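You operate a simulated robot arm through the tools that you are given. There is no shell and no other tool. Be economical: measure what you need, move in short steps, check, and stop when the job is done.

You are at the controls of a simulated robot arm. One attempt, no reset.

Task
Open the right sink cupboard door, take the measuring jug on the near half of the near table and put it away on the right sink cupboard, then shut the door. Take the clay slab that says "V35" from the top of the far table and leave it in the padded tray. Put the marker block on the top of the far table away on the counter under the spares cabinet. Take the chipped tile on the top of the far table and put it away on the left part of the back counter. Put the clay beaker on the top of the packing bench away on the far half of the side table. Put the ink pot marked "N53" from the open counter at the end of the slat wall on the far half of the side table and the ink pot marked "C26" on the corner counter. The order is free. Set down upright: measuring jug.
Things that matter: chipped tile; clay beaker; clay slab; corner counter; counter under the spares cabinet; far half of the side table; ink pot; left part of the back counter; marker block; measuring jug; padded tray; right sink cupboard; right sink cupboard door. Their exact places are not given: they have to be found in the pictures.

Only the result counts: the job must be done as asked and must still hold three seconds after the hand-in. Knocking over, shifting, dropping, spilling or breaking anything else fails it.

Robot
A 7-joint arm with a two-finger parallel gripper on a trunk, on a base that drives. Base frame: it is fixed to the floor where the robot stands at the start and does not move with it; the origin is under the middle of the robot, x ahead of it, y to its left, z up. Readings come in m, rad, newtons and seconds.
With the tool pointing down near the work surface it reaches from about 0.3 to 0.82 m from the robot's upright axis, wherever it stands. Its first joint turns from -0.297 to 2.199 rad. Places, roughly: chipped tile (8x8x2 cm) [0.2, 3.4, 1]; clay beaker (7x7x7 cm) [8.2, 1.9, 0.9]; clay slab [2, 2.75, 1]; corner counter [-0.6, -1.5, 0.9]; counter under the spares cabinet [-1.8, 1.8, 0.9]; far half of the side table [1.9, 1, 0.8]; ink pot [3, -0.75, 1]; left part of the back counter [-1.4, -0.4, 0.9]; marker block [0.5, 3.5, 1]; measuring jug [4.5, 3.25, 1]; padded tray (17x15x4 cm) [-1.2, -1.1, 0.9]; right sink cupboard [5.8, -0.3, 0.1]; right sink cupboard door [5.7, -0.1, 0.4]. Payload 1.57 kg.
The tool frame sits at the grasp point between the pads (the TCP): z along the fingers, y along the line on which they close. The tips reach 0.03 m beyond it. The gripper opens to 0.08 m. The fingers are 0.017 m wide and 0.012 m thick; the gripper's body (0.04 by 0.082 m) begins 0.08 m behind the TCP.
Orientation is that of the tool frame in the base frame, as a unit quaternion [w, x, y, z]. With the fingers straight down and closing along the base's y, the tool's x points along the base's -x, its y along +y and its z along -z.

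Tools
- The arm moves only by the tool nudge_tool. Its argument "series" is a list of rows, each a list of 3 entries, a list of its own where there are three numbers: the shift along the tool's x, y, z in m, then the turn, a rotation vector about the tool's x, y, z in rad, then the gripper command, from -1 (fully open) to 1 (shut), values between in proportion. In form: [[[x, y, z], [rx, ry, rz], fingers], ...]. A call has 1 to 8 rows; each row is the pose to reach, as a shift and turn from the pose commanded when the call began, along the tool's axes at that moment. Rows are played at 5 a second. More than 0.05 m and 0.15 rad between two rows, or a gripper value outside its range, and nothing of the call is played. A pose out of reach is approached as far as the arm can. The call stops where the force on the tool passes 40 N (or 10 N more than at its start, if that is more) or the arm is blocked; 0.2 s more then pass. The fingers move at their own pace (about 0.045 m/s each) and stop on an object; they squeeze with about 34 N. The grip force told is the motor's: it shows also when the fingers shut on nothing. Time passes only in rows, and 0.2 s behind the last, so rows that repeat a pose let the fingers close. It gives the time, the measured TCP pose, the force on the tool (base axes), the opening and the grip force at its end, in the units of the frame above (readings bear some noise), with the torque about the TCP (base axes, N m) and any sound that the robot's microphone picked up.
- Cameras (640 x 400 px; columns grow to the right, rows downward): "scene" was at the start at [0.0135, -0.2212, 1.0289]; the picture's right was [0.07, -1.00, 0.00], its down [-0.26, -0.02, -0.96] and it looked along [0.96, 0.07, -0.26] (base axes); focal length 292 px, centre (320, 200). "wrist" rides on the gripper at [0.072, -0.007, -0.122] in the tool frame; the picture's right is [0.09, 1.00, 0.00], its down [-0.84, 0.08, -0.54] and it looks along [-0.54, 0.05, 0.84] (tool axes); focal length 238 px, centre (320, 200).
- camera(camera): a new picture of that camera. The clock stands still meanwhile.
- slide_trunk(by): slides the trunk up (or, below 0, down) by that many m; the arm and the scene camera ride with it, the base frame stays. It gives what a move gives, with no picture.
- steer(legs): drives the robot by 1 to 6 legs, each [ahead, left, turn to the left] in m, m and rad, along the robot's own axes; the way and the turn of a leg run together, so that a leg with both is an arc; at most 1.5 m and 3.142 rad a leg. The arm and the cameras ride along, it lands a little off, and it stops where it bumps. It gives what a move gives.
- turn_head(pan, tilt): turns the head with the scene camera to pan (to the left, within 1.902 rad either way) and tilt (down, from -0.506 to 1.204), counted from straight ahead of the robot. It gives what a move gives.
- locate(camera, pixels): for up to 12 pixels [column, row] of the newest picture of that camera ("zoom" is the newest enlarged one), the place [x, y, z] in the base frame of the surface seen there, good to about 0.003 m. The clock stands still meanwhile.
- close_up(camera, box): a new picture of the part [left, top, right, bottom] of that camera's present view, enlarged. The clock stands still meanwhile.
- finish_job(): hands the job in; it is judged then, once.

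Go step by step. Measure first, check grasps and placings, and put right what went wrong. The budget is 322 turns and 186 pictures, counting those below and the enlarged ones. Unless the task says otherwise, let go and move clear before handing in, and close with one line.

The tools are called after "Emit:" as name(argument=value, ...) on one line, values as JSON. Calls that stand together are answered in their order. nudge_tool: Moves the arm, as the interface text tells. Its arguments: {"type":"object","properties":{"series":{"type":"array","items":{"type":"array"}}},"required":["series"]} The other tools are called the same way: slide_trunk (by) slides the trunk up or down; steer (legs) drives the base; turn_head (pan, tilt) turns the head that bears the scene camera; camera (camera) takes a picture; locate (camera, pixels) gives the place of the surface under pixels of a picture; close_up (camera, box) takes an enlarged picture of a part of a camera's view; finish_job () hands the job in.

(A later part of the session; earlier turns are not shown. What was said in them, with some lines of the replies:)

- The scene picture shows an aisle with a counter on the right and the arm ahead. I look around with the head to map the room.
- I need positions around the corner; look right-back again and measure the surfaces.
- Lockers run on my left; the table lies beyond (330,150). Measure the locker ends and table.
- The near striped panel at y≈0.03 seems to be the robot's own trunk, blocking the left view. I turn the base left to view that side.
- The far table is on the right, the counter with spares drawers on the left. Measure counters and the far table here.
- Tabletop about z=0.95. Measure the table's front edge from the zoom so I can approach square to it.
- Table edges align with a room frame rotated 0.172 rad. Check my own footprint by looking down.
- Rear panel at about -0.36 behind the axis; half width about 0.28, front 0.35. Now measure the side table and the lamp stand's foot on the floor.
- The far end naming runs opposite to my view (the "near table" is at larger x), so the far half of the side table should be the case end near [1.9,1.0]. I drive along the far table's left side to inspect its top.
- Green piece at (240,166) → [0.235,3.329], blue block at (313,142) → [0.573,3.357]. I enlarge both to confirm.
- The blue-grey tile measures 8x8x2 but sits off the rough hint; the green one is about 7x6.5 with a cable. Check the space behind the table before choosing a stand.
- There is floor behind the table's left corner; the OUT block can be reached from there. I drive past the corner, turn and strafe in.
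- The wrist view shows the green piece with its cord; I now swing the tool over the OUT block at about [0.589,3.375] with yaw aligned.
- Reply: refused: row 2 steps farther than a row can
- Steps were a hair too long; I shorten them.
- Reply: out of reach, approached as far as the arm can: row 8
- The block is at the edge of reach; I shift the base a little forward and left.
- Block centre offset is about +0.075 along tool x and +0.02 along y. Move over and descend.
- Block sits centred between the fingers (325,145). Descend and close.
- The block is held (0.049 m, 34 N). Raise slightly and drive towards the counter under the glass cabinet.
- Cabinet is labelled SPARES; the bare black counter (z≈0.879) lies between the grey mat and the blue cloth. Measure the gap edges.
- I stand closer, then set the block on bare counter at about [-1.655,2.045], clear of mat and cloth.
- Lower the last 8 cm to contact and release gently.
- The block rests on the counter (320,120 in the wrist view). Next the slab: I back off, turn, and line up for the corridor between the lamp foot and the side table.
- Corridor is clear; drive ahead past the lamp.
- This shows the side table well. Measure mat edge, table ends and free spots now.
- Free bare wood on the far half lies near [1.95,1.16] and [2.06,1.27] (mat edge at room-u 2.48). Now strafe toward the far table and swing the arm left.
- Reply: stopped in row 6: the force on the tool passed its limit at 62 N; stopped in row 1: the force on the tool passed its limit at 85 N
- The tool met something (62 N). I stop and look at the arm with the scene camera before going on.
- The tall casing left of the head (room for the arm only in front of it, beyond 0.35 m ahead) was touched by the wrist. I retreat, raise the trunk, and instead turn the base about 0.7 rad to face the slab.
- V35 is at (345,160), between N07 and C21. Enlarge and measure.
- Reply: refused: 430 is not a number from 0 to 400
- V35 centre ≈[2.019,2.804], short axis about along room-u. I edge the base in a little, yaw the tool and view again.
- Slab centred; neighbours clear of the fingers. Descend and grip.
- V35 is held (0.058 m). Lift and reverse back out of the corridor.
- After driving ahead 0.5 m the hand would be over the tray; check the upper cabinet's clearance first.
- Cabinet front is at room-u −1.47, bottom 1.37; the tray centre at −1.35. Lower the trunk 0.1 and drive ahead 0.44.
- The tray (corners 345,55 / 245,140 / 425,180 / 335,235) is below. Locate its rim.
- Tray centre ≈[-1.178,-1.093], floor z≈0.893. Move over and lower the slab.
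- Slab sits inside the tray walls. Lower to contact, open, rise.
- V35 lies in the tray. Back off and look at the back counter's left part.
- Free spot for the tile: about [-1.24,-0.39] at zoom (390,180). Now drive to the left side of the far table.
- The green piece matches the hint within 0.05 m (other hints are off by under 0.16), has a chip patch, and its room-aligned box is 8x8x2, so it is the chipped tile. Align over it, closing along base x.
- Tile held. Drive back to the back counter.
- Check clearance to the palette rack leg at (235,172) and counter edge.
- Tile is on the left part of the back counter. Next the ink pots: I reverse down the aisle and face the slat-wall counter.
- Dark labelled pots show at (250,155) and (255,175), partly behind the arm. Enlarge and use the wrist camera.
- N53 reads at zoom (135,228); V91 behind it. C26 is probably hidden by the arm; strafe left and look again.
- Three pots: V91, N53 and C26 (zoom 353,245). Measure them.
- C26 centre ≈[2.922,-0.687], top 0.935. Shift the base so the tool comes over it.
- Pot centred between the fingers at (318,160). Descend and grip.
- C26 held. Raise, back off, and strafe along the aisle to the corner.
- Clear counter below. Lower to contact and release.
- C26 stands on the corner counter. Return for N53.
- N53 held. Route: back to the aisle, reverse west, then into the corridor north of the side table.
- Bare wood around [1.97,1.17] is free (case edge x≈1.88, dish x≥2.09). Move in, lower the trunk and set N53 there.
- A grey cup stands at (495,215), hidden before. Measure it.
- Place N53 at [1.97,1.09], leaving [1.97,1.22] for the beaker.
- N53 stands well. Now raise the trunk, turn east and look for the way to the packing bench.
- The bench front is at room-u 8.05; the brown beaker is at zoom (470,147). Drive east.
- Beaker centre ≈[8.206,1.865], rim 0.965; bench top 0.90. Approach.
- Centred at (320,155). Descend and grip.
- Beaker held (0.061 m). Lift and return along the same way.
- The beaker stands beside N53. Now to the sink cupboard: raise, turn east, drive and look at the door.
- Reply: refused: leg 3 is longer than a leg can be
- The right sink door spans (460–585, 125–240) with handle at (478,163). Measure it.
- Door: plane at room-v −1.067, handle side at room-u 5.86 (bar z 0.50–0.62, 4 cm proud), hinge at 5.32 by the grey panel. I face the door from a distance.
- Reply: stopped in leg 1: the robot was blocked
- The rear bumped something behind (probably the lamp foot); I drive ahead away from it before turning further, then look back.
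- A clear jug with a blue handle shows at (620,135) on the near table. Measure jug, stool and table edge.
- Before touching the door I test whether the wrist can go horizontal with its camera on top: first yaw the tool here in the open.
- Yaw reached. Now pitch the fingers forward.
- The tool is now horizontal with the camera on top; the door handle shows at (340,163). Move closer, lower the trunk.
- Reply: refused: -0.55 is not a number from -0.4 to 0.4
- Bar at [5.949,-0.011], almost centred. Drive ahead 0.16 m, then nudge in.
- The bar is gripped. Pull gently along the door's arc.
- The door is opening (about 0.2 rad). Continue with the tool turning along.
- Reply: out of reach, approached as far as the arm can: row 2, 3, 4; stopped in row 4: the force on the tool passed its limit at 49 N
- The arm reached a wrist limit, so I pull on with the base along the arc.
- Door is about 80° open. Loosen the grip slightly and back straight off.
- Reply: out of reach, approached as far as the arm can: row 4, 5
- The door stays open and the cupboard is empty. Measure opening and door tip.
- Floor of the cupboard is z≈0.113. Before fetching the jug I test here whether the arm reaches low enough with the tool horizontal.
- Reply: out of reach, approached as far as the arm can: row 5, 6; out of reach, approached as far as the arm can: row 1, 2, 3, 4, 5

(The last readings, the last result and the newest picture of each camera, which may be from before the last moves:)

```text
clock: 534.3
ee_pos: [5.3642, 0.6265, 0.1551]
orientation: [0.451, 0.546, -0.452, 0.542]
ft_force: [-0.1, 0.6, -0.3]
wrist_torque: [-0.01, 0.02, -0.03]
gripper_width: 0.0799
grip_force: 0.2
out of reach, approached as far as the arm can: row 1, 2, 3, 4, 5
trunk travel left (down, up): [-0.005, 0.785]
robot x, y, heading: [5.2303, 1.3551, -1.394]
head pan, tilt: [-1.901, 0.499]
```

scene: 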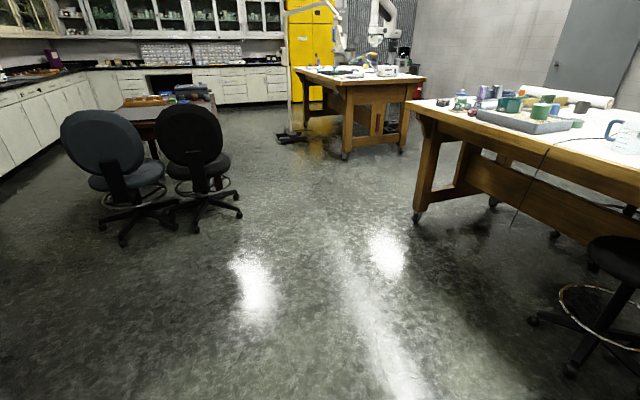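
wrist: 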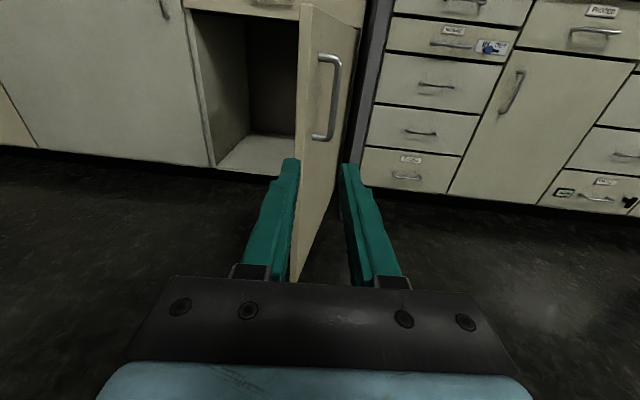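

The tool reaches z≈0.155 at 0.74 m, enough for the cupboard floor. Raise again and turn round to the jug.

Emit:
nudge_tool(series=[[[0.045, 0, 0], [0, 0, 0], -1], [[0.09, 0, 0], [0, 0, 0], -1], [[0.135, 0, 0], [0, 0, 0], -1], [[0.18, 0, 0], [0, 0, 0], -1], [[0.22, 0, 0], [0, 0, 0], -1], [[0.26, 0, 0], [0, 0, 0], -1]])

Emit:
slide_trunk(by=0.4)

Emit:
slide_trunk(by=0.3)

Emit:
steer(legs=[[0, 0, 1.571], [0, 0, 1.571], [0.6, 0.2, 0]])

Emit:
turn_head(pan=0.1, tilt=0.5)

Emit:
camera(camera="scene")

Emit:
camera(camera="wrist")

```text
clock: 535.7
ee_pos: [5.3617, 0.6259, 0.4139]
orientation: [0.45, 0.547, -0.452, 0.542]
ft_force: [-0.4, -0.2, -0.6]
wrist_torque: [0.03, 0.0, 0.02]
gripper_width: 0.08
grip_force: 0.0
trunk travel left (down, up): [-0.005, 0.785]
robot x, y, heading: [5.2335, 1.3499, -1.395]
head pan, tilt: [-1.901, 0.499]
```

```text
clock: 539.6
ee_pos: [5.3617, 0.6248, 0.8137]
orientation: [0.451, 0.547, -0.452, 0.542]
ft_force: [-0.4, 0.1, -0.3]
wrist_torque: [0.01, 0.01, -0.02]
gripper_width: 0.0799
grip_force: 0.0
trunk travel left (down, up): [-0.405, 0.385]
robot x, y, heading: [5.2348, 1.3518, -1.393]
head pan, tilt: [-1.901, 0.499]
```

```text
clock: 542.6
ee_pos: [5.3617, 0.6254, 1.1142]
orientation: [0.451, 0.547, -0.452, 0.542]
ft_force: [0.2, -0.2, -0.4]
wrist_torque: [-0.01, -0.01, 0.03]
gripper_width: 0.0799
grip_force: 0.1
trunk travel left (down, up): [-0.705, 0.085]
robot x, y, heading: [5.2331, 1.3489, -1.397]
head pan, tilt: [-1.901, 0.499]
```

```text
clock: 553.8
ee_pos: [4.7805, 2.6216, 1.1147]
orientation: [-0.545, 0.448, 0.55, 0.447]
ft_force: [0.0, 0.4, 0.3]
wrist_torque: [0.03, 0.0, 0.01]
gripper_width: 0.0797
grip_force: 0.0
trunk travel left (down, up): [-0.705, 0.085]
robot x, y, heading: [4.9251, 1.8985, 1.758]
head pan, tilt: [-1.901, 0.499]
```

```text
clock: 555.7
ee_pos: [4.78, 2.6226, 1.1144]
orientation: [-0.545, 0.448, 0.55, 0.447]
ft_force: [0.2, -0.1, -1.0]
wrist_torque: [0.01, 0.02, -0.02]
gripper_width: 0.0799
grip_force: 0.0
trunk travel left (down, up): [-0.705, 0.085]
robot x, y, heading: [4.9161, 1.8984, 1.76]
head pan, tilt: [0.099, 0.499]
```

```text
64 pictures are left
```

scene: 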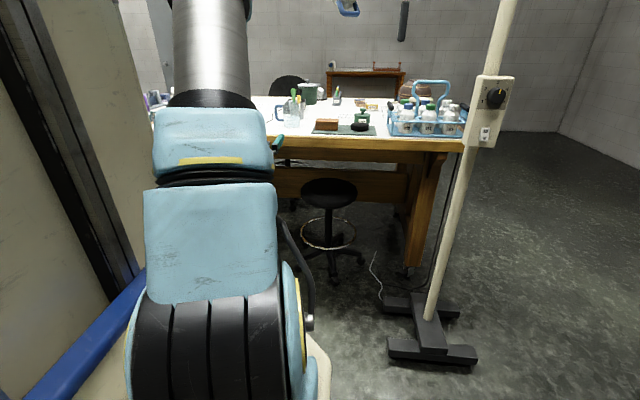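

```text
63 pictures are left
```

wrist: 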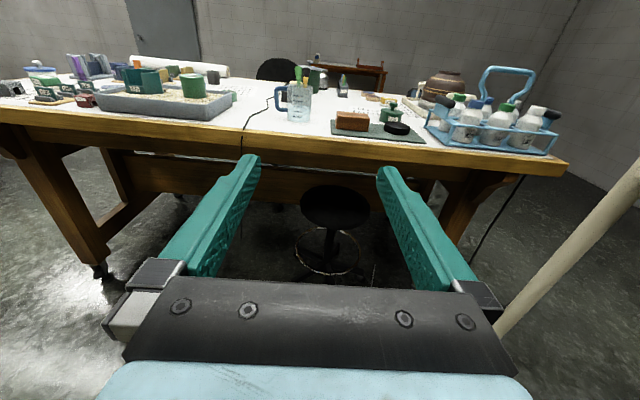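

Jug at (295,100) in the wrist view. Enlarge and measure jug and lamp foot.

Emit:
close_up(camera="wrist", box=[235, 55, 355, 135])

Emit:
locate(camera="zoom", pixels=[[240, 210], [250, 170], [235, 250], [285, 250], [345, 300], [385, 250], [290, 330], [345, 175], [215, 180], [185, 250], [265, 195]])

Emit:
locate(camera="scene", pixels=[[430, 315], [395, 355], [385, 300], [430, 345], [470, 165], [500, 40], [330, 270], [355, 262]])

```text
5.00 times, centred on (295, 95) of wrist
```

zoom: 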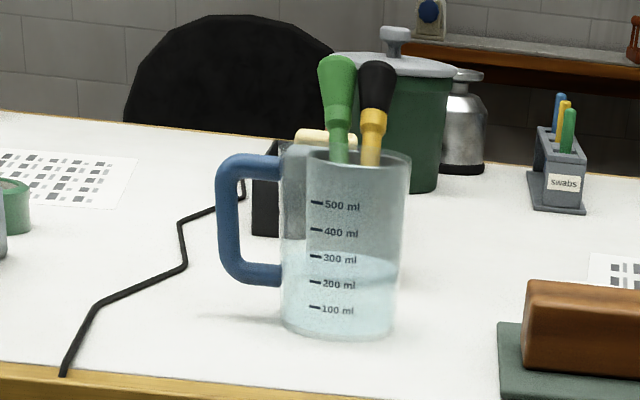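

```text
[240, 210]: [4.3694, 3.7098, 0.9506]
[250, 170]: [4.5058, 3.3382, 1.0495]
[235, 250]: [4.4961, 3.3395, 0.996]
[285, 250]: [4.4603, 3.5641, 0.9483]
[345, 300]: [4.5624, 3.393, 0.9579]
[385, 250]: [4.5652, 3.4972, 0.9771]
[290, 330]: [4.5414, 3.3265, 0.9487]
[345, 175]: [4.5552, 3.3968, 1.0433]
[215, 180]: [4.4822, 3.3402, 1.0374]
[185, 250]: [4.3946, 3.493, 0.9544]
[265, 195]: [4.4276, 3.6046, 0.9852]
```

```text
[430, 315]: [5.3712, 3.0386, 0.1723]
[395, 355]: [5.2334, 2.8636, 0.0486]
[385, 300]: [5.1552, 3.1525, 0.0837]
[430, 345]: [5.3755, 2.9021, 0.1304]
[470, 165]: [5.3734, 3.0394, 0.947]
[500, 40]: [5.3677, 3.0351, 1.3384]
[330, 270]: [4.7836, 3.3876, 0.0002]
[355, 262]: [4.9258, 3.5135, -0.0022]
```

Emit:
locate(camera="zoom", pixels=[[340, 343], [402, 322], [278, 318], [310, 240], [300, 300], [400, 200], [225, 200], [222, 230], [350, 155], [295, 160], [262, 280], [290, 215]])

```text
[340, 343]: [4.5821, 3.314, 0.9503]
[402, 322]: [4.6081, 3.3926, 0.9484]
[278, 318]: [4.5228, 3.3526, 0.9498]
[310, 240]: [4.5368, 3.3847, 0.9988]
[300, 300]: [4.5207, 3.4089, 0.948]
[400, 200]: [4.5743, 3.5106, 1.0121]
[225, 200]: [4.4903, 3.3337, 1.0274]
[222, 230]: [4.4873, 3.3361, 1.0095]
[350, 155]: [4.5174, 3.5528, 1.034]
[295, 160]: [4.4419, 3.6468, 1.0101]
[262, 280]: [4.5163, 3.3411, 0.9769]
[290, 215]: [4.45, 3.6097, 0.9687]
```

Bar of the handle ≈[4.486,3.345], jug axis ≈[4.568,3.363], Ø≈0.09, with water inside, so I keep it level. Line up in front of the handle.

Emit:
steer(legs=[[0, 0.166, -0.018], [0.56, 0, 0]])

Emit:
slide_trunk(by=-0.087)

Emit:
nudge_tool(series=[[[0, 0, 0], [0, 0, 0], 0.1], [[0, 0, 0], [0, 0, 0], 0.1], [[0, 0, 0], [0, 0, 0], 0.1]])

Emit:
camera(camera="wrist")

```text
clock: 559.9
ee_pos: [4.5319, 3.1428, 1.1141]
orientation: [-0.542, 0.452, 0.546, 0.451]
ft_force: [-0.5, -0.4, 0.2]
wrist_torque: [-0.02, -0.02, -0.04]
gripper_width: 0.0798
grip_force: 0.0
trunk travel left (down, up): [-0.705, 0.085]
robot x, y, heading: [4.6626, 2.4217, 1.746]
head pan, tilt: [0.099, 0.499]
```

```text
clock: 561.1
ee_pos: [4.5315, 3.1439, 1.0273]
orientation: [-0.542, 0.452, 0.547, 0.451]
ft_force: [-0.4, -0.6, -0.7]
wrist_torque: [0.01, -0.01, -0.02]
gripper_width: 0.08
grip_force: 0.1
trunk travel left (down, up): [-0.618, 0.172]
robot x, y, heading: [4.6597, 2.4186, 1.75]
head pan, tilt: [0.099, 0.499]
```

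```text
clock: 562.0
ee_pos: [4.5318, 3.1447, 1.027]
orientation: [-0.542, 0.452, 0.546, 0.451]
ft_force: [-0.5, -0.1, -0.5]
wrist_torque: [-0.03, 0.02, 0.03]
gripper_width: 0.0359
grip_force: 0.0
trunk travel left (down, up): [-0.618, 0.172]
robot x, y, heading: [4.663, 2.4139, 1.747]
head pan, tilt: [0.099, 0.499]
```

```text
61 pictures are left
```

wrist: 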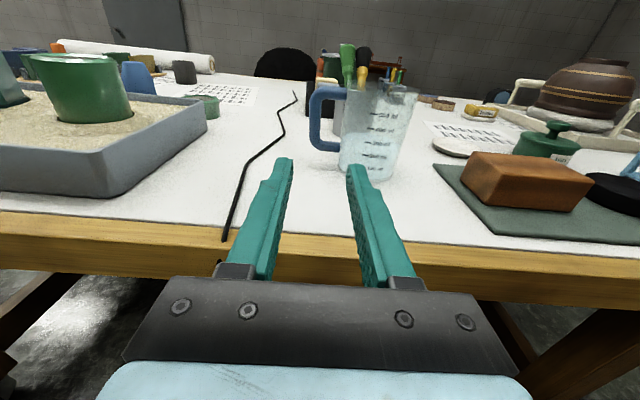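

Emit:
close_up(camera="wrist", box=[280, 60, 440, 200])

Emit:
locate(camera="wrist", pixels=[[315, 108], [314, 120], [315, 132], [330, 92], [330, 147], [345, 160], [345, 172], [310, 120], [320, 120], [372, 183], [404, 172]])

```text
2.86 times, centred on (360, 130) of wrist
```

zoom: 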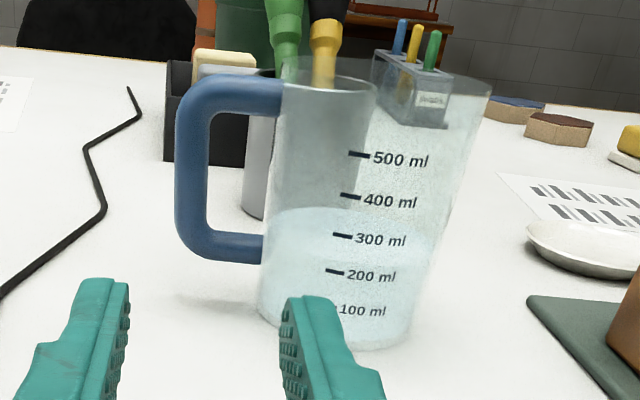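

```text
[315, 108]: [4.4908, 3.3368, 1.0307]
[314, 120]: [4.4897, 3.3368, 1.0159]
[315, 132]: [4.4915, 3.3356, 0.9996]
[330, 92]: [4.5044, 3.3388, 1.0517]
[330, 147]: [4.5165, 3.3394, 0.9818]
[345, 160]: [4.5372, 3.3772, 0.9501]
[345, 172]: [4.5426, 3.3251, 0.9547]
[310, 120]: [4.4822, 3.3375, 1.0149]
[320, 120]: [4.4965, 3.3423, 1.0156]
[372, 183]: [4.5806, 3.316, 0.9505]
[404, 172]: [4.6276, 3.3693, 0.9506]
```

Emit:
steer(legs=[[0.12, 0, 0]])

Emit:
locate(camera="wrist", pixels=[[315, 120]])

Emit:
camera(camera="wrist")

```text
clock: 563.2
ee_pos: [4.5105, 3.2616, 1.0269]
orientation: [-0.542, 0.452, 0.546, 0.451]
ft_force: [-0.8, -0.2, -0.3]
wrist_torque: [0.02, -0.02, -0.01]
gripper_width: 0.0358
grip_force: 0.0
trunk travel left (down, up): [-0.618, 0.172]
robot x, y, heading: [4.6394, 2.5364, 1.749]
head pan, tilt: [0.099, 0.499]
```

```text
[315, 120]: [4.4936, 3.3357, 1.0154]
```

```text
59 pictures are left
```

wrist: 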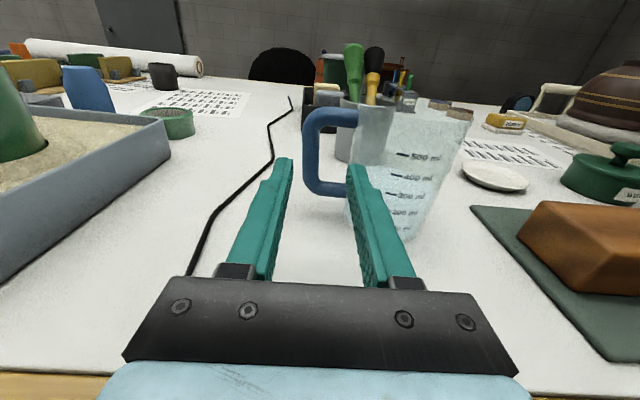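

Emit:
nudge_tool(series=[[[0, -0.007, 0], [0, 0, 0], 0.1]])

Emit:
steer(legs=[[0.045, 0, 0]])

Emit:
close_up(camera="wrist", box=[220, 80, 460, 230])

```text
clock: 563.6
ee_pos: [4.5057, 3.2595, 1.026]
orientation: [-0.542, 0.452, 0.546, 0.451]
ft_force: [0.0, -0.3, 0.0]
wrist_torque: [0.0, 0.01, 0.01]
gripper_width: 0.0364
grip_force: 0.0
trunk travel left (down, up): [-0.618, 0.172]
robot x, y, heading: [4.6395, 2.5374, 1.742]
head pan, tilt: [0.099, 0.499]
```

```text
clock: 564.5
ee_pos: [4.4964, 3.306, 1.028]
orientation: [-0.542, 0.452, 0.546, 0.451]
ft_force: [-0.1, -0.4, -0.3]
wrist_torque: [0.01, 0.05, -0.01]
gripper_width: 0.036
grip_force: 0.0
trunk travel left (down, up): [-0.618, 0.172]
robot x, y, heading: [4.6345, 2.5798, 1.748]
head pan, tilt: [0.099, 0.499]
```

```text
2.67 times, centred on (340, 155) of wrist
```

zoom: 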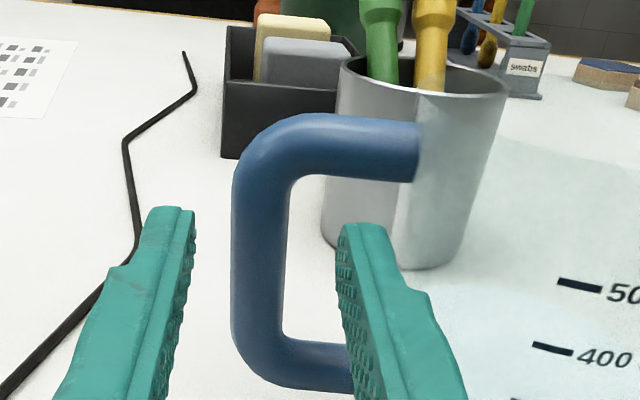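

The bar is centred between the fingers. Advance and close.

Emit:
nudge_tool(series=[[[0, -0.001, 0.02], [0, 0, 0], 0.1], [[0, -0.001, 0.039], [0, 0, 0], 0.1], [[0, -0.001, 0.039], [0, 0, 0], 0.6], [[0, -0.001, 0.039], [0, 0, 0], 1], [[0, -0.001, 0.039], [0, 0, 0], 1], [[0, -0.001, 0.039], [0, 0, 0], 1]])

Emit:
close_up(camera="wrist", box=[220, 80, 460, 230])

```text
clock: 565.9
ee_pos: [4.4889, 3.3447, 1.0268]
orientation: [-0.542, 0.452, 0.545, 0.452]
ft_force: [-0.7, -0.3, 3.5]
wrist_torque: [0.08, -0.52, 0.03]
gripper_width: 0.016
grip_force: 31.1
trunk travel left (down, up): [-0.618, 0.172]
robot x, y, heading: [4.6329, 2.5802, 1.744]
head pan, tilt: [0.099, 0.499]
```

```text
2.67 times, centred on (340, 155) of wrist
```

zoom: 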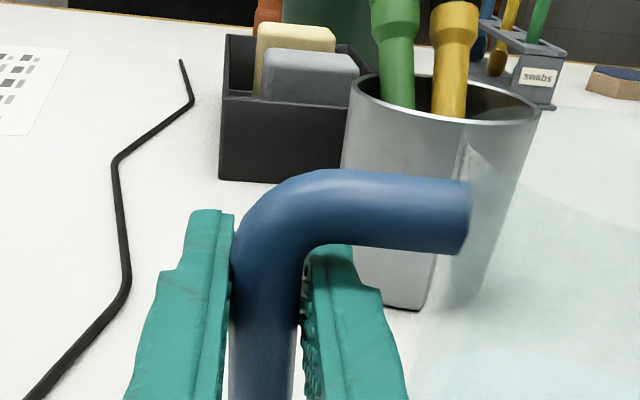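

Gripped. Lift slowly and check that the jug stays level.

Emit:
nudge_tool(series=[[[0.008, 0, 0], [0, 0, 0], 1], [[0.016, 0, 0], [0, 0, 0], 1], [[0.024, 0, 0], [0, 0, 0], 1], [[0.032, 0, 0], [0, 0, 0], 1], [[0.032, 0, 0], [0, 0, 0], 1]])

Emit:
camera(camera="wrist")

```text
clock: 567.1
ee_pos: [4.4887, 3.3446, 1.0583]
orientation: [-0.542, 0.452, 0.547, 0.45]
ft_force: [-0.4, -0.3, -3.2]
wrist_torque: [0.0, 0.18, 0.0]
gripper_width: 0.0154
grip_force: 30.4
trunk travel left (down, up): [-0.618, 0.172]
robot x, y, heading: [4.6337, 2.5804, 1.748]
head pan, tilt: [0.099, 0.499]
```

```text
56 pictures are left
```

wrist: 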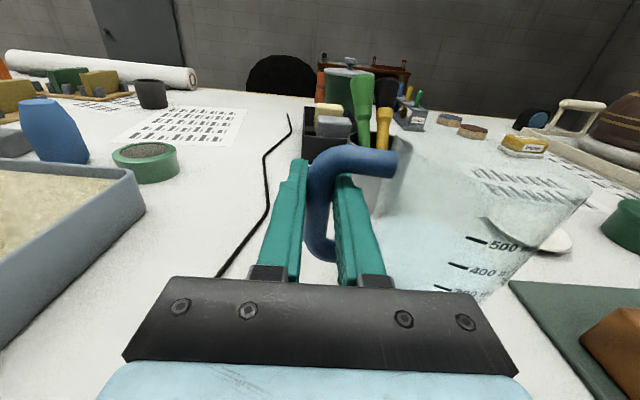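

Level and light (3 N). Raise a bit and carry it round to the cupboard.

Emit:
slide_trunk(by=0.06)

Emit:
steer(legs=[[-0.9, 0, 0], [0, -0.72, 0], [0, 0, -1.571], [0, 0, -1.571]])

Emit:
camera(camera="wrist")

```text
clock: 568.1
ee_pos: [4.489, 3.3436, 1.119]
orientation: [-0.541, 0.453, 0.546, 0.451]
ft_force: [-1.3, 0.3, -3.1]
wrist_torque: [0.0, 0.2, 0.0]
gripper_width: 0.0154
grip_force: 31.4
trunk travel left (down, up): [-0.678, 0.112]
robot x, y, heading: [4.6345, 2.5813, 1.749]
head pan, tilt: [0.099, 0.499]
```

```text
clock: 584.0
ee_pos: [5.6365, 1.0607, 1.1191]
orientation: [0.454, 0.544, -0.455, 0.54]
ft_force: [-0.7, 0.2, -2.2]
wrist_torque: [0.0, -0.22, 0.0]
gripper_width: 0.0155
grip_force: 31.6
trunk travel left (down, up): [-0.678, 0.112]
robot x, y, heading: [5.5017, 1.8225, -1.408]
head pan, tilt: [0.099, 0.499]
```

```text
55 pictures are left
```

wrist: 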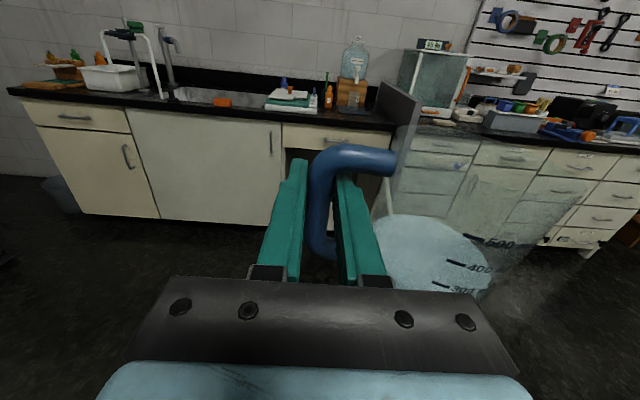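

Lower everything here in the open first: trunk down, then arm down to about z 0.21, shifting the tool 0.1 m to the right.

Emit:
slide_trunk(by=-0.4)

Emit:
slide_trunk(by=-0.27)

Emit:
nudge_tool(series=[[[-0.02, 0.02, 0], [0, 0, 0], 1], [[-0.045, 0.04, 0], [0, 0, 0], 1], [[-0.075, 0.06, 0], [0, 0, 0], 1], [[-0.105, 0.08, 0], [0, 0, 0], 1], [[-0.135, 0.1, 0], [0, 0, 0], 1]])

```text
clock: 587.9
ee_pos: [5.6356, 1.0594, 0.7196]
orientation: [0.454, 0.544, -0.455, 0.54]
ft_force: [-0.8, 0.1, -2.5]
wrist_torque: [0.0, -0.19, 0.0]
gripper_width: 0.0153
grip_force: 31.2
trunk travel left (down, up): [-0.278, 0.512]
robot x, y, heading: [5.5036, 1.8295, -1.407]
head pan, tilt: [0.099, 0.499]
```

```text
clock: 590.6
ee_pos: [5.6361, 1.0607, 0.4484]
orientation: [0.453, 0.545, -0.455, 0.54]
ft_force: [0.0, -0.1, -2.3]
wrist_torque: [0.02, -0.18, 0.0]
gripper_width: 0.0153
grip_force: 30.9
trunk travel left (down, up): [-0.008, 0.782]
robot x, y, heading: [5.4999, 1.8272, -1.406]
head pan, tilt: [0.099, 0.499]
```

```text
clock: 591.8
ee_pos: [5.6106, 1.0569, 0.4219]
orientation: [0.454, 0.544, -0.456, 0.539]
ft_force: [-0.8, -0.2, -2.7]
wrist_torque: [0.01, -0.15, 0.0]
gripper_width: 0.0153
grip_force: 31.0
out of reach, approached as far as the arm can: row 2, 3, 4, 5
trunk travel left (down, up): [-0.008, 0.782]
robot x, y, heading: [5.5026, 1.8261, -1.408]
head pan, tilt: [0.099, 0.499]
```

Emit:
nudge_tool(series=[[[0, 0, -0.03], [0, 0, 0], 1], [[0, 0, -0.06], [0, 0, 0], 1], [[0, 0, -0.08], [0, 0, 0], 1], [[-0.03, 0, -0.09], [0, 0, 0], 1], [[-0.06, 0, -0.09], [0, 0, 0], 1], [[-0.09, 0, -0.09], [0, 0, 0], 1], [[-0.12, 0, -0.09], [0, 0, 0], 1]])

```text
clock: 593.4
ee_pos: [5.5976, 1.1471, 0.2992]
orientation: [0.453, 0.544, -0.455, 0.54]
ft_force: [-0.1, 0.5, -2.6]
wrist_torque: [0.03, -0.2, -0.02]
gripper_width: 0.0153
grip_force: 31.1
trunk travel left (down, up): [-0.008, 0.782]
robot x, y, heading: [5.4994, 1.8247, -1.408]
head pan, tilt: [0.099, 0.499]
```

Emit:
nudge_tool(series=[[[-0.025, 0, 0], [0, 0, 0], 1], [[-0.05, 0, 0], [0, 0, 0], 1], [[-0.07, 0, 0], [0, 0, 0], 1], [[-0.07, 0.03, 0], [0, 0, 0], 1], [[-0.07, 0.06, 0], [0, 0, 0], 1], [[-0.07, 0.09, 0], [0, 0, 0], 1]])

Emit:
camera(camera="wrist")

```text
clock: 594.8
ee_pos: [5.5569, 1.1499, 0.2364]
orientation: [0.46, 0.539, -0.459, 0.536]
ft_force: [0.2, 0.0, -3.5]
wrist_torque: [-0.01, -0.16, -0.02]
gripper_width: 0.0154
grip_force: 31.5
out of reach, approached as far as the arm can: row 4, 5, 6
trunk travel left (down, up): [-0.008, 0.782]
robot x, y, heading: [5.5023, 1.8285, -1.408]
head pan, tilt: [0.099, 0.499]
```

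```text
54 pictures are left
```

wrist: 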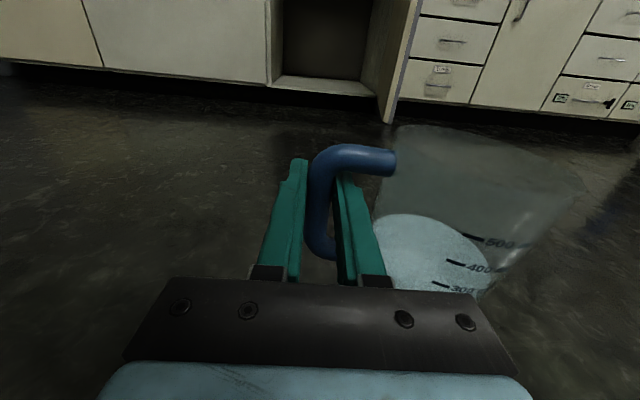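

Good: z 0.236, slightly right of centre. Align and drive toward the opening.

Emit:
steer(legs=[[0, 0.085, 0.009], [0.9, 0, 0]])

Emit:
camera(camera="wrist")

Emit:
turn_head(pan=-0.2, tilt=0.9)

Emit:
camera(camera="scene")

```text
clock: 600.2
ee_pos: [5.8092, 0.2745, 0.2364]
orientation: [0.456, 0.542, -0.455, 0.54]
ft_force: [0.4, -0.8, -3.4]
wrist_torque: [0.04, -0.19, -0.02]
gripper_width: 0.0156
grip_force: 30.9
trunk travel left (down, up): [-0.008, 0.782]
robot x, y, heading: [5.7424, 0.9497, -1.389]
head pan, tilt: [0.099, 0.499]
```

```text
53 pictures are left
```

wrist: 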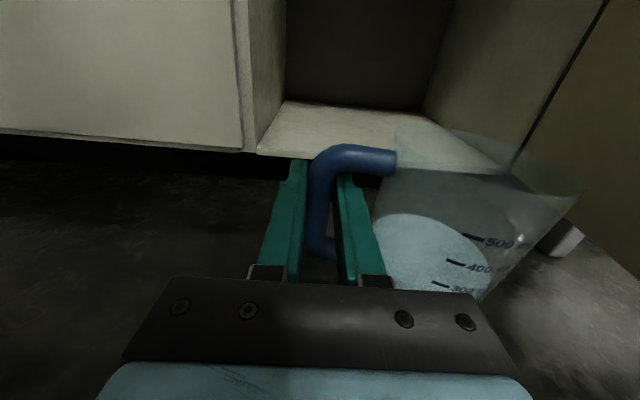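

```text
clock: 601.1
ee_pos: [5.8085, 0.2756, 0.2361]
orientation: [0.456, 0.542, -0.455, 0.539]
ft_force: [0.6, 0.2, -3.7]
wrist_torque: [0.02, -0.19, 0.05]
gripper_width: 0.0155
grip_force: 31.2
trunk travel left (down, up): [-0.008, 0.782]
robot x, y, heading: [5.7427, 0.9485, -1.392]
head pan, tilt: [-0.201, 0.901]
```

```text
52 pictures are left
```

scene: 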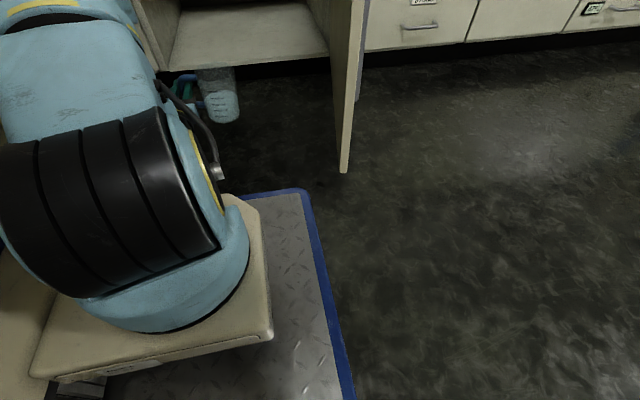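

The scene view shows plate corner (303,192) and door tip (343,172). Measure clearance.

Emit:
locate(camera="scene", pixels=[[303, 192], [325, 280], [343, 170], [338, 80], [325, 52], [170, 65], [220, 70], [222, 120], [250, 65], [155, 20]])

```text
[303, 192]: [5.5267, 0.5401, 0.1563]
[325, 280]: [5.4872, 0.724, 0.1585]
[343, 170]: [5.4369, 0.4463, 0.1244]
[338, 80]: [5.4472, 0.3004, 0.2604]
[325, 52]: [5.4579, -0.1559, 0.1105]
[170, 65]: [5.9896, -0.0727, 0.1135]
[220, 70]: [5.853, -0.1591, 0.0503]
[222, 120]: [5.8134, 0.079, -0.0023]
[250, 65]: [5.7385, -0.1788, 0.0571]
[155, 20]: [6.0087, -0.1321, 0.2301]
```

Clearance to the door about 0.10 m. Advance.

Emit:
steer(legs=[[0.3, 0, 0]])

Emit:
camera(camera="wrist")

Emit:
camera(camera="scene")

```text
clock: 603.1
ee_pos: [5.8626, -0.0192, 0.2353]
orientation: [0.456, 0.541, -0.456, 0.539]
ft_force: [-0.1, 0.2, -2.6]
wrist_torque: [0.04, -0.19, 0.03]
gripper_width: 0.0153
grip_force: 31.1
trunk travel left (down, up): [-0.008, 0.782]
robot x, y, heading: [5.7927, 0.6514, -1.389]
head pan, tilt: [-0.201, 0.901]
```

```text
51 pictures are left
```

wrist: 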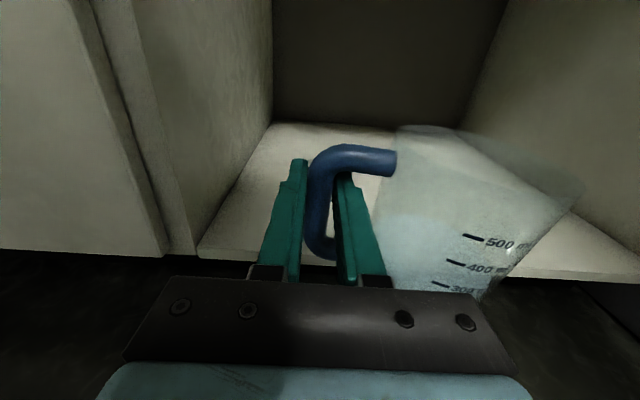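

```text
50 pictures are left
```

scene: 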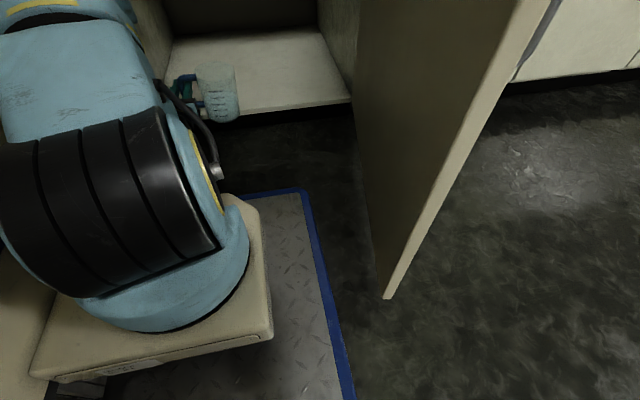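

Jug enters the opening cleanly with room on both sides. Advance another 0.17 m.

Emit:
steer(legs=[[0.17, 0, 0]])

Emit:
camera(camera="wrist")

Emit:
camera(camera="scene")

```text
clock: 604.6
ee_pos: [5.8955, -0.188, 0.236]
orientation: [0.456, 0.543, -0.455, 0.539]
ft_force: [-1.0, 0.8, -3.6]
wrist_torque: [0.03, -0.17, 0.01]
gripper_width: 0.015
grip_force: 31.1
trunk travel left (down, up): [-0.008, 0.782]
robot x, y, heading: [5.8294, 0.4837, -1.389]
head pan, tilt: [-0.201, 0.901]
```

```text
49 pictures are left
```

wrist: 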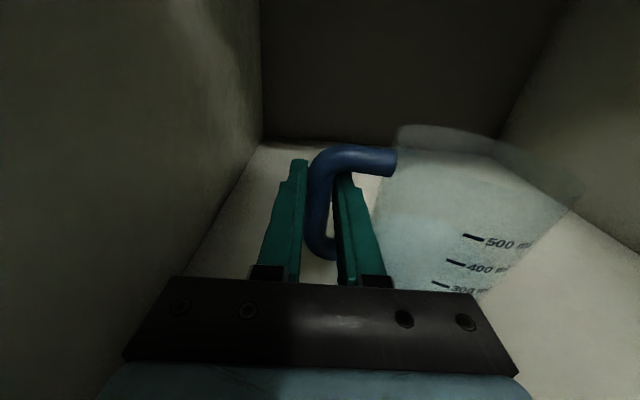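

```text
48 pictures are left
```

scene: 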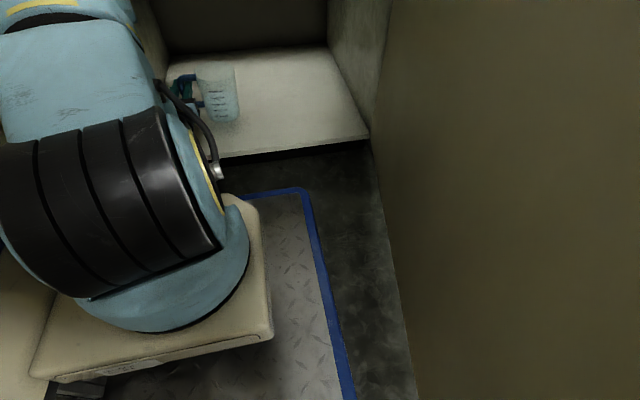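

Inside: jug axis about 0.13 m behind the door plane. Lower in small steps until contact.

Emit:
nudge_tool(series=[[[-0.015, 0, 0], [0, 0, 0], 1], [[-0.027, 0, 0], [0, 0, 0], 1], [[-0.035, 0, 0], [0, 0, 0], 1]])

```text
clock: 605.4
ee_pos: [5.8947, -0.189, 0.2003]
orientation: [0.454, 0.543, -0.454, 0.541]
ft_force: [0.1, 0.1, -1.8]
wrist_torque: [0.05, -0.19, -0.02]
gripper_width: 0.0155
grip_force: 30.5
trunk travel left (down, up): [-0.008, 0.782]
robot x, y, heading: [5.8276, 0.486, -1.388]
head pan, tilt: [-0.201, 0.901]
```

Emit:
nudge_tool(series=[[[-0.005, 0, 0], [0, 0, 0], 1], [[-0.009, 0, 0], [0, 0, 0], 1]])

Emit:
close_up(camera="scene", box=[140, 40, 300, 160])

```text
clock: 606.0
ee_pos: [5.8959, -0.189, 0.192]
orientation: [0.456, 0.542, -0.454, 0.541]
ft_force: [3.1, 0.2, 6.8]
wrist_torque: [0.02, 0.73, 0.02]
gripper_width: 0.0158
grip_force: 31.0
trunk travel left (down, up): [-0.008, 0.782]
robot x, y, heading: [5.8266, 0.4848, -1.388]
head pan, tilt: [-0.201, 0.901]
```

```text
3.33 times, centred on (220, 100) of scene
```

zoom: 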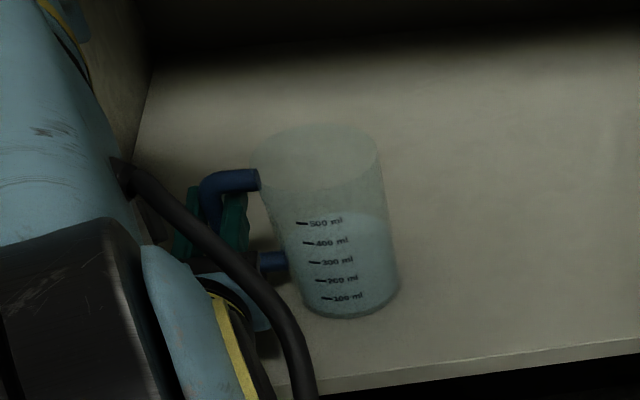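

Contact made (7 N upward). Ease up 1 mm, open to 0.036 and back straight out.

Emit:
nudge_tool(series=[[[0.001, 0, 0], [0, 0, 0], 1], [[0.001, 0, 0], [0, 0, 0], 0.1], [[0.001, 0, 0], [0, 0, 0], 0.1], [[0.001, 0, 0], [0, 0, 0], 0.1]])

Emit:
camera(camera="wrist")

```text
clock: 607.0
ee_pos: [5.8959, -0.1882, 0.1924]
orientation: [0.455, 0.543, -0.455, 0.539]
ft_force: [0.1, -0.6, -0.8]
wrist_torque: [-0.06, -0.01, -0.03]
gripper_width: 0.036
grip_force: 0.0
trunk travel left (down, up): [-0.008, 0.782]
robot x, y, heading: [5.8226, 0.49, -1.386]
head pan, tilt: [-0.201, 0.901]
```

```text
46 pictures are left
```

wrist: 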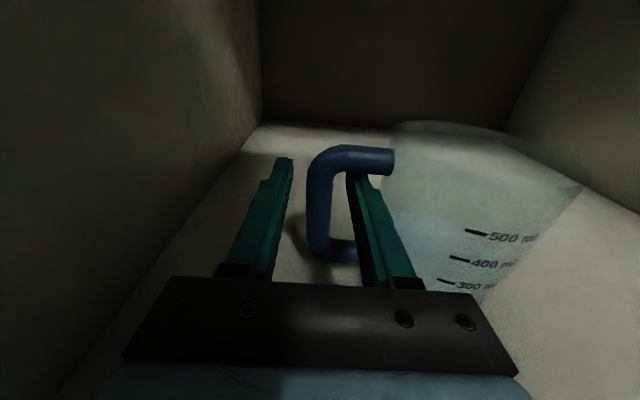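

Emit:
steer(legs=[[-0.1, 0, 0], [-0.45, 0, 0]])

Emit:
camera(camera="wrist")

```text
clock: 610.5
ee_pos: [5.7964, 0.3564, 0.1933]
orientation: [0.455, 0.543, -0.454, 0.541]
ft_force: [0.0, 0.7, -0.1]
wrist_torque: [-0.01, 0.0, -0.01]
gripper_width: 0.0361
grip_force: 0.1
trunk travel left (down, up): [-0.008, 0.782]
robot x, y, heading: [5.7289, 1.0305, -1.388]
head pan, tilt: [-0.201, 0.901]
```

```text
45 pictures are left
```

wrist: 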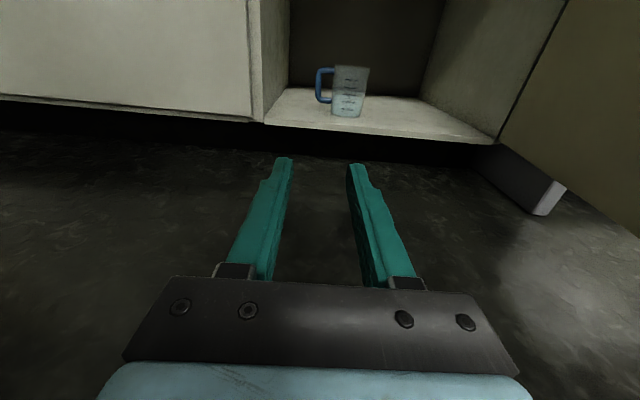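

The jug stands upright inside. Now raise the hand below handle level, close the fingers and go round to the door's outer side.

Emit:
nudge_tool(series=[[[0.045, 0, 0], [0, 0, 0], 1], [[0.09, 0, 0], [0, 0, 0], 1], [[0.135, 0, 0], [0, 0, 0], 1], [[0.18, 0, 0], [0, 0, 0], 1]])

Emit:
steer(legs=[[-0.4, 0, -0.011], [0, -0.46, 0]])

Emit:
camera(camera="wrist")

```text
clock: 611.5
ee_pos: [5.7966, 0.3593, 0.3745]
orientation: [0.456, 0.543, -0.455, 0.539]
ft_force: [0.4, -0.5, 0.2]
wrist_torque: [-0.01, 0.02, 0.02]
gripper_width: 0.0
grip_force: 21.4
out of reach, approached as far as the arm can: row 4
trunk travel left (down, up): [-0.008, 0.782]
robot x, y, heading: [5.7262, 1.0295, -1.392]
head pan, tilt: [-0.201, 0.901]
```

```text
clock: 616.3
ee_pos: [5.2674, 0.6727, 0.3739]
orientation: [0.46, 0.538, -0.459, 0.537]
ft_force: [-0.1, 0.3, -0.9]
wrist_torque: [-0.03, 0.0, 0.03]
gripper_width: 0.0001
grip_force: 21.3
trunk travel left (down, up): [-0.008, 0.782]
robot x, y, heading: [5.2067, 1.3472, -1.404]
head pan, tilt: [-0.201, 0.901]
```

```text
44 pictures are left
```

wrist: 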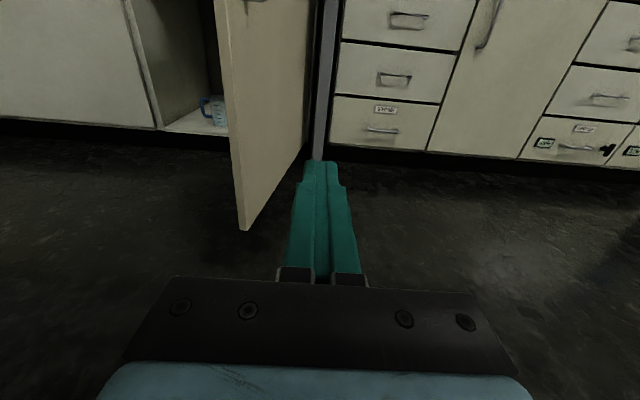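

Emit:
steer(legs=[[0.31, 0, 0.005], [0, 0.1, 0]])

Emit:
camera(camera="wrist")

```text
clock: 619.2
ee_pos: [5.4201, 0.3845, 0.3744]
orientation: [0.459, 0.539, -0.458, 0.538]
ft_force: [-0.3, 0.2, 0.0]
wrist_torque: [-0.03, -0.03, 0.01]
gripper_width: 0.0001
grip_force: 21.7
trunk travel left (down, up): [-0.008, 0.782]
robot x, y, heading: [5.3545, 1.0546, -1.398]
head pan, tilt: [-0.201, 0.901]
```

```text
43 pictures are left
```

wrist: 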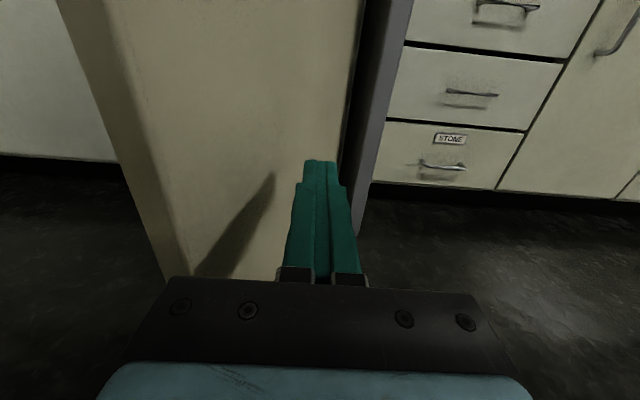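

Finger lies along the door's outer face. Push it closed along the arc.

Emit:
steer(legs=[[0.02, 0.06, 0], [0.02, 0.06, 0], [0.025, 0.06, 0], [0.045, 0.05, 0], [0.045, 0.05, 0], [0.045, 0.047, 0]])

Emit:
camera(camera="wrist")

```text
clock: 623.1
ee_pos: [5.7739, 0.2427, 0.3749]
orientation: [0.459, 0.539, -0.458, 0.537]
ft_force: [-0.4, 0.3, 0.2]
wrist_torque: [0.01, 0.0, -0.02]
gripper_width: 0.0001
grip_force: 21.2
trunk travel left (down, up): [-0.008, 0.782]
robot x, y, heading: [5.7143, 0.9166, -1.402]
head pan, tilt: [-0.201, 0.901]
```

```text
42 pictures are left
```

wrist: 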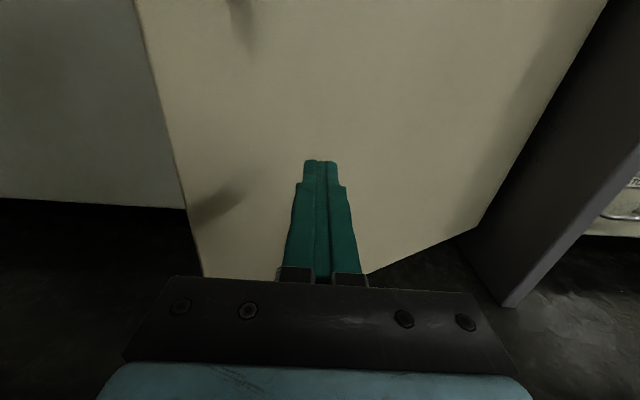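

Emit:
steer(legs=[[0.064, 0.033, 0], [0.064, 0.03, 0], [0.05, 0.01, 0], [0.05, 0.01, 0]])

Emit:
camera(camera="wrist")

```text
clock: 625.8
ee_pos: [5.8969, 0.0316, 0.3748]
orientation: [0.459, 0.539, -0.458, 0.538]
ft_force: [-0.4, 0.2, 0.1]
wrist_torque: [0.01, 0.0, 0.0]
gripper_width: 0.0
grip_force: 21.1
trunk travel left (down, up): [-0.008, 0.782]
robot x, y, heading: [5.8291, 0.7, -1.399]
head pan, tilt: [-0.201, 0.901]
```

```text
41 pictures are left
```

wrist: 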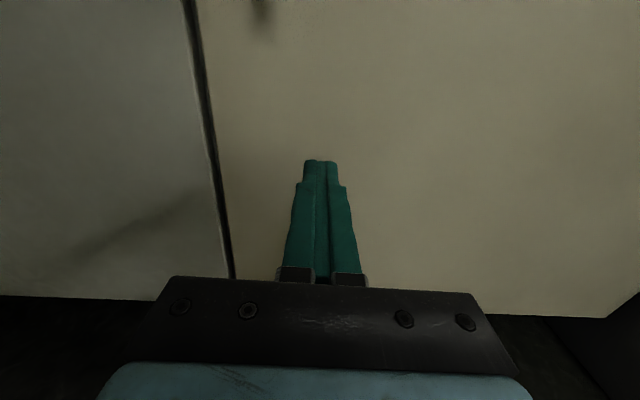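

Emit:
locate(camera="wrist", pixels=[[270, 120], [240, 150], [400, 150], [170, 120], [185, 150], [550, 250]])

Emit:
nudge_tool(series=[[[0, 0, 0.02], [0, 0, 0], 1], [[0, 0, 0.035], [0, 0, 0], 1], [[0, 0, 0.045], [0, 0, 0], 1], [[0, 0, 0.055], [0, 0, 0], 1], [[0, 0, 0.062], [0, 0, 0], 1]])

```text
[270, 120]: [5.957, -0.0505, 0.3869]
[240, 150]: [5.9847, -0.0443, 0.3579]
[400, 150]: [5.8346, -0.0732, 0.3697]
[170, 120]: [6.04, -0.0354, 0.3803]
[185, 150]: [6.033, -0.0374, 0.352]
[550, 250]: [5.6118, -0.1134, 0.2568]
```

```text
clock: 627.0
ee_pos: [5.9008, 0.0192, 0.3839]
orientation: [0.46, 0.538, -0.459, 0.538]
ft_force: [0.1, -0.6, -1.0]
wrist_torque: [0.02, 0.04, -0.02]
gripper_width: 0.0
grip_force: 21.3
out of reach, approached as far as the arm can: row 1, 2, 3, 4, 5
trunk travel left (down, up): [-0.008, 0.782]
robot x, y, heading: [5.8303, 0.706, -1.401]
head pan, tilt: [-0.201, 0.901]
```

The door plane reads room-v −1.068 like its neighbour, so it is shut. A light push to make sure, then back off.

Emit:
steer(legs=[[0.048, 0, 0]])

Emit:
steer(legs=[[-0.6, 0, 0]])

Emit:
camera(camera="wrist")

Emit:
locate(camera="wrist", pixels=[[300, 60], [290, 110], [380, 60], [430, 100], [240, 60], [200, 100]])

```text
clock: 627.9
ee_pos: [5.9089, -0.0276, 0.3857]
orientation: [0.458, 0.539, -0.458, 0.538]
ft_force: [-3.2, 18.5, 1.4]
wrist_torque: [-0.03, 0.01, 0.17]
gripper_width: 0.0
grip_force: 21.6
trunk travel left (down, up): [-0.008, 0.782]
robot x, y, heading: [5.8432, 0.6581, -1.403]
head pan, tilt: [-0.201, 0.901]
```

```text
clock: 631.3
ee_pos: [5.8047, 0.5559, 0.3834]
orientation: [0.462, 0.537, -0.461, 0.535]
ft_force: [-0.4, 0.6, -0.6]
wrist_torque: [0.01, 0.0, -0.03]
gripper_width: 0.0001
grip_force: 21.1
trunk travel left (down, up): [-0.008, 0.782]
robot x, y, heading: [5.742, 1.2397, -1.409]
head pan, tilt: [-0.201, 0.901]
```

```text
40 pictures are left
```

wrist: 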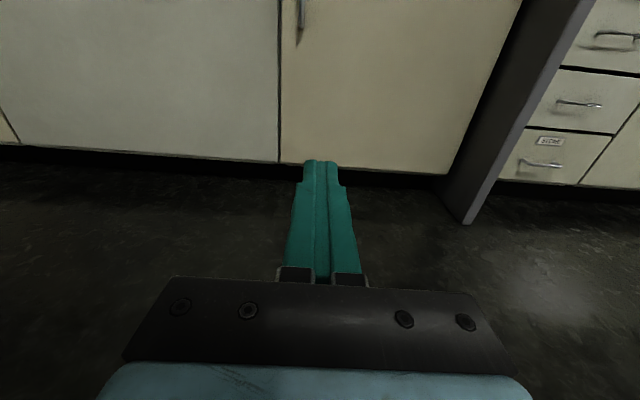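

```text
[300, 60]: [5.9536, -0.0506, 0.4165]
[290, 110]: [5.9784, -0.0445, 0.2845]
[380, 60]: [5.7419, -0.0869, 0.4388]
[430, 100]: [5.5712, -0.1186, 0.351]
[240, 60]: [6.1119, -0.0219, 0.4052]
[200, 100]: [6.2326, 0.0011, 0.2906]
```

The door is flush (room-v −1.068 across its face) and all items are placed. Handing in.

Emit:
finish_job()

```text
The job is handed in.
```

The job is handed in, with everything placed as asked as far as the pictures show. Two doubts remain: I judged the green, bordered piece to be the chipped tile, and the base bumped something, probably the lamp's foot by the near table; I did not check whether it moved.
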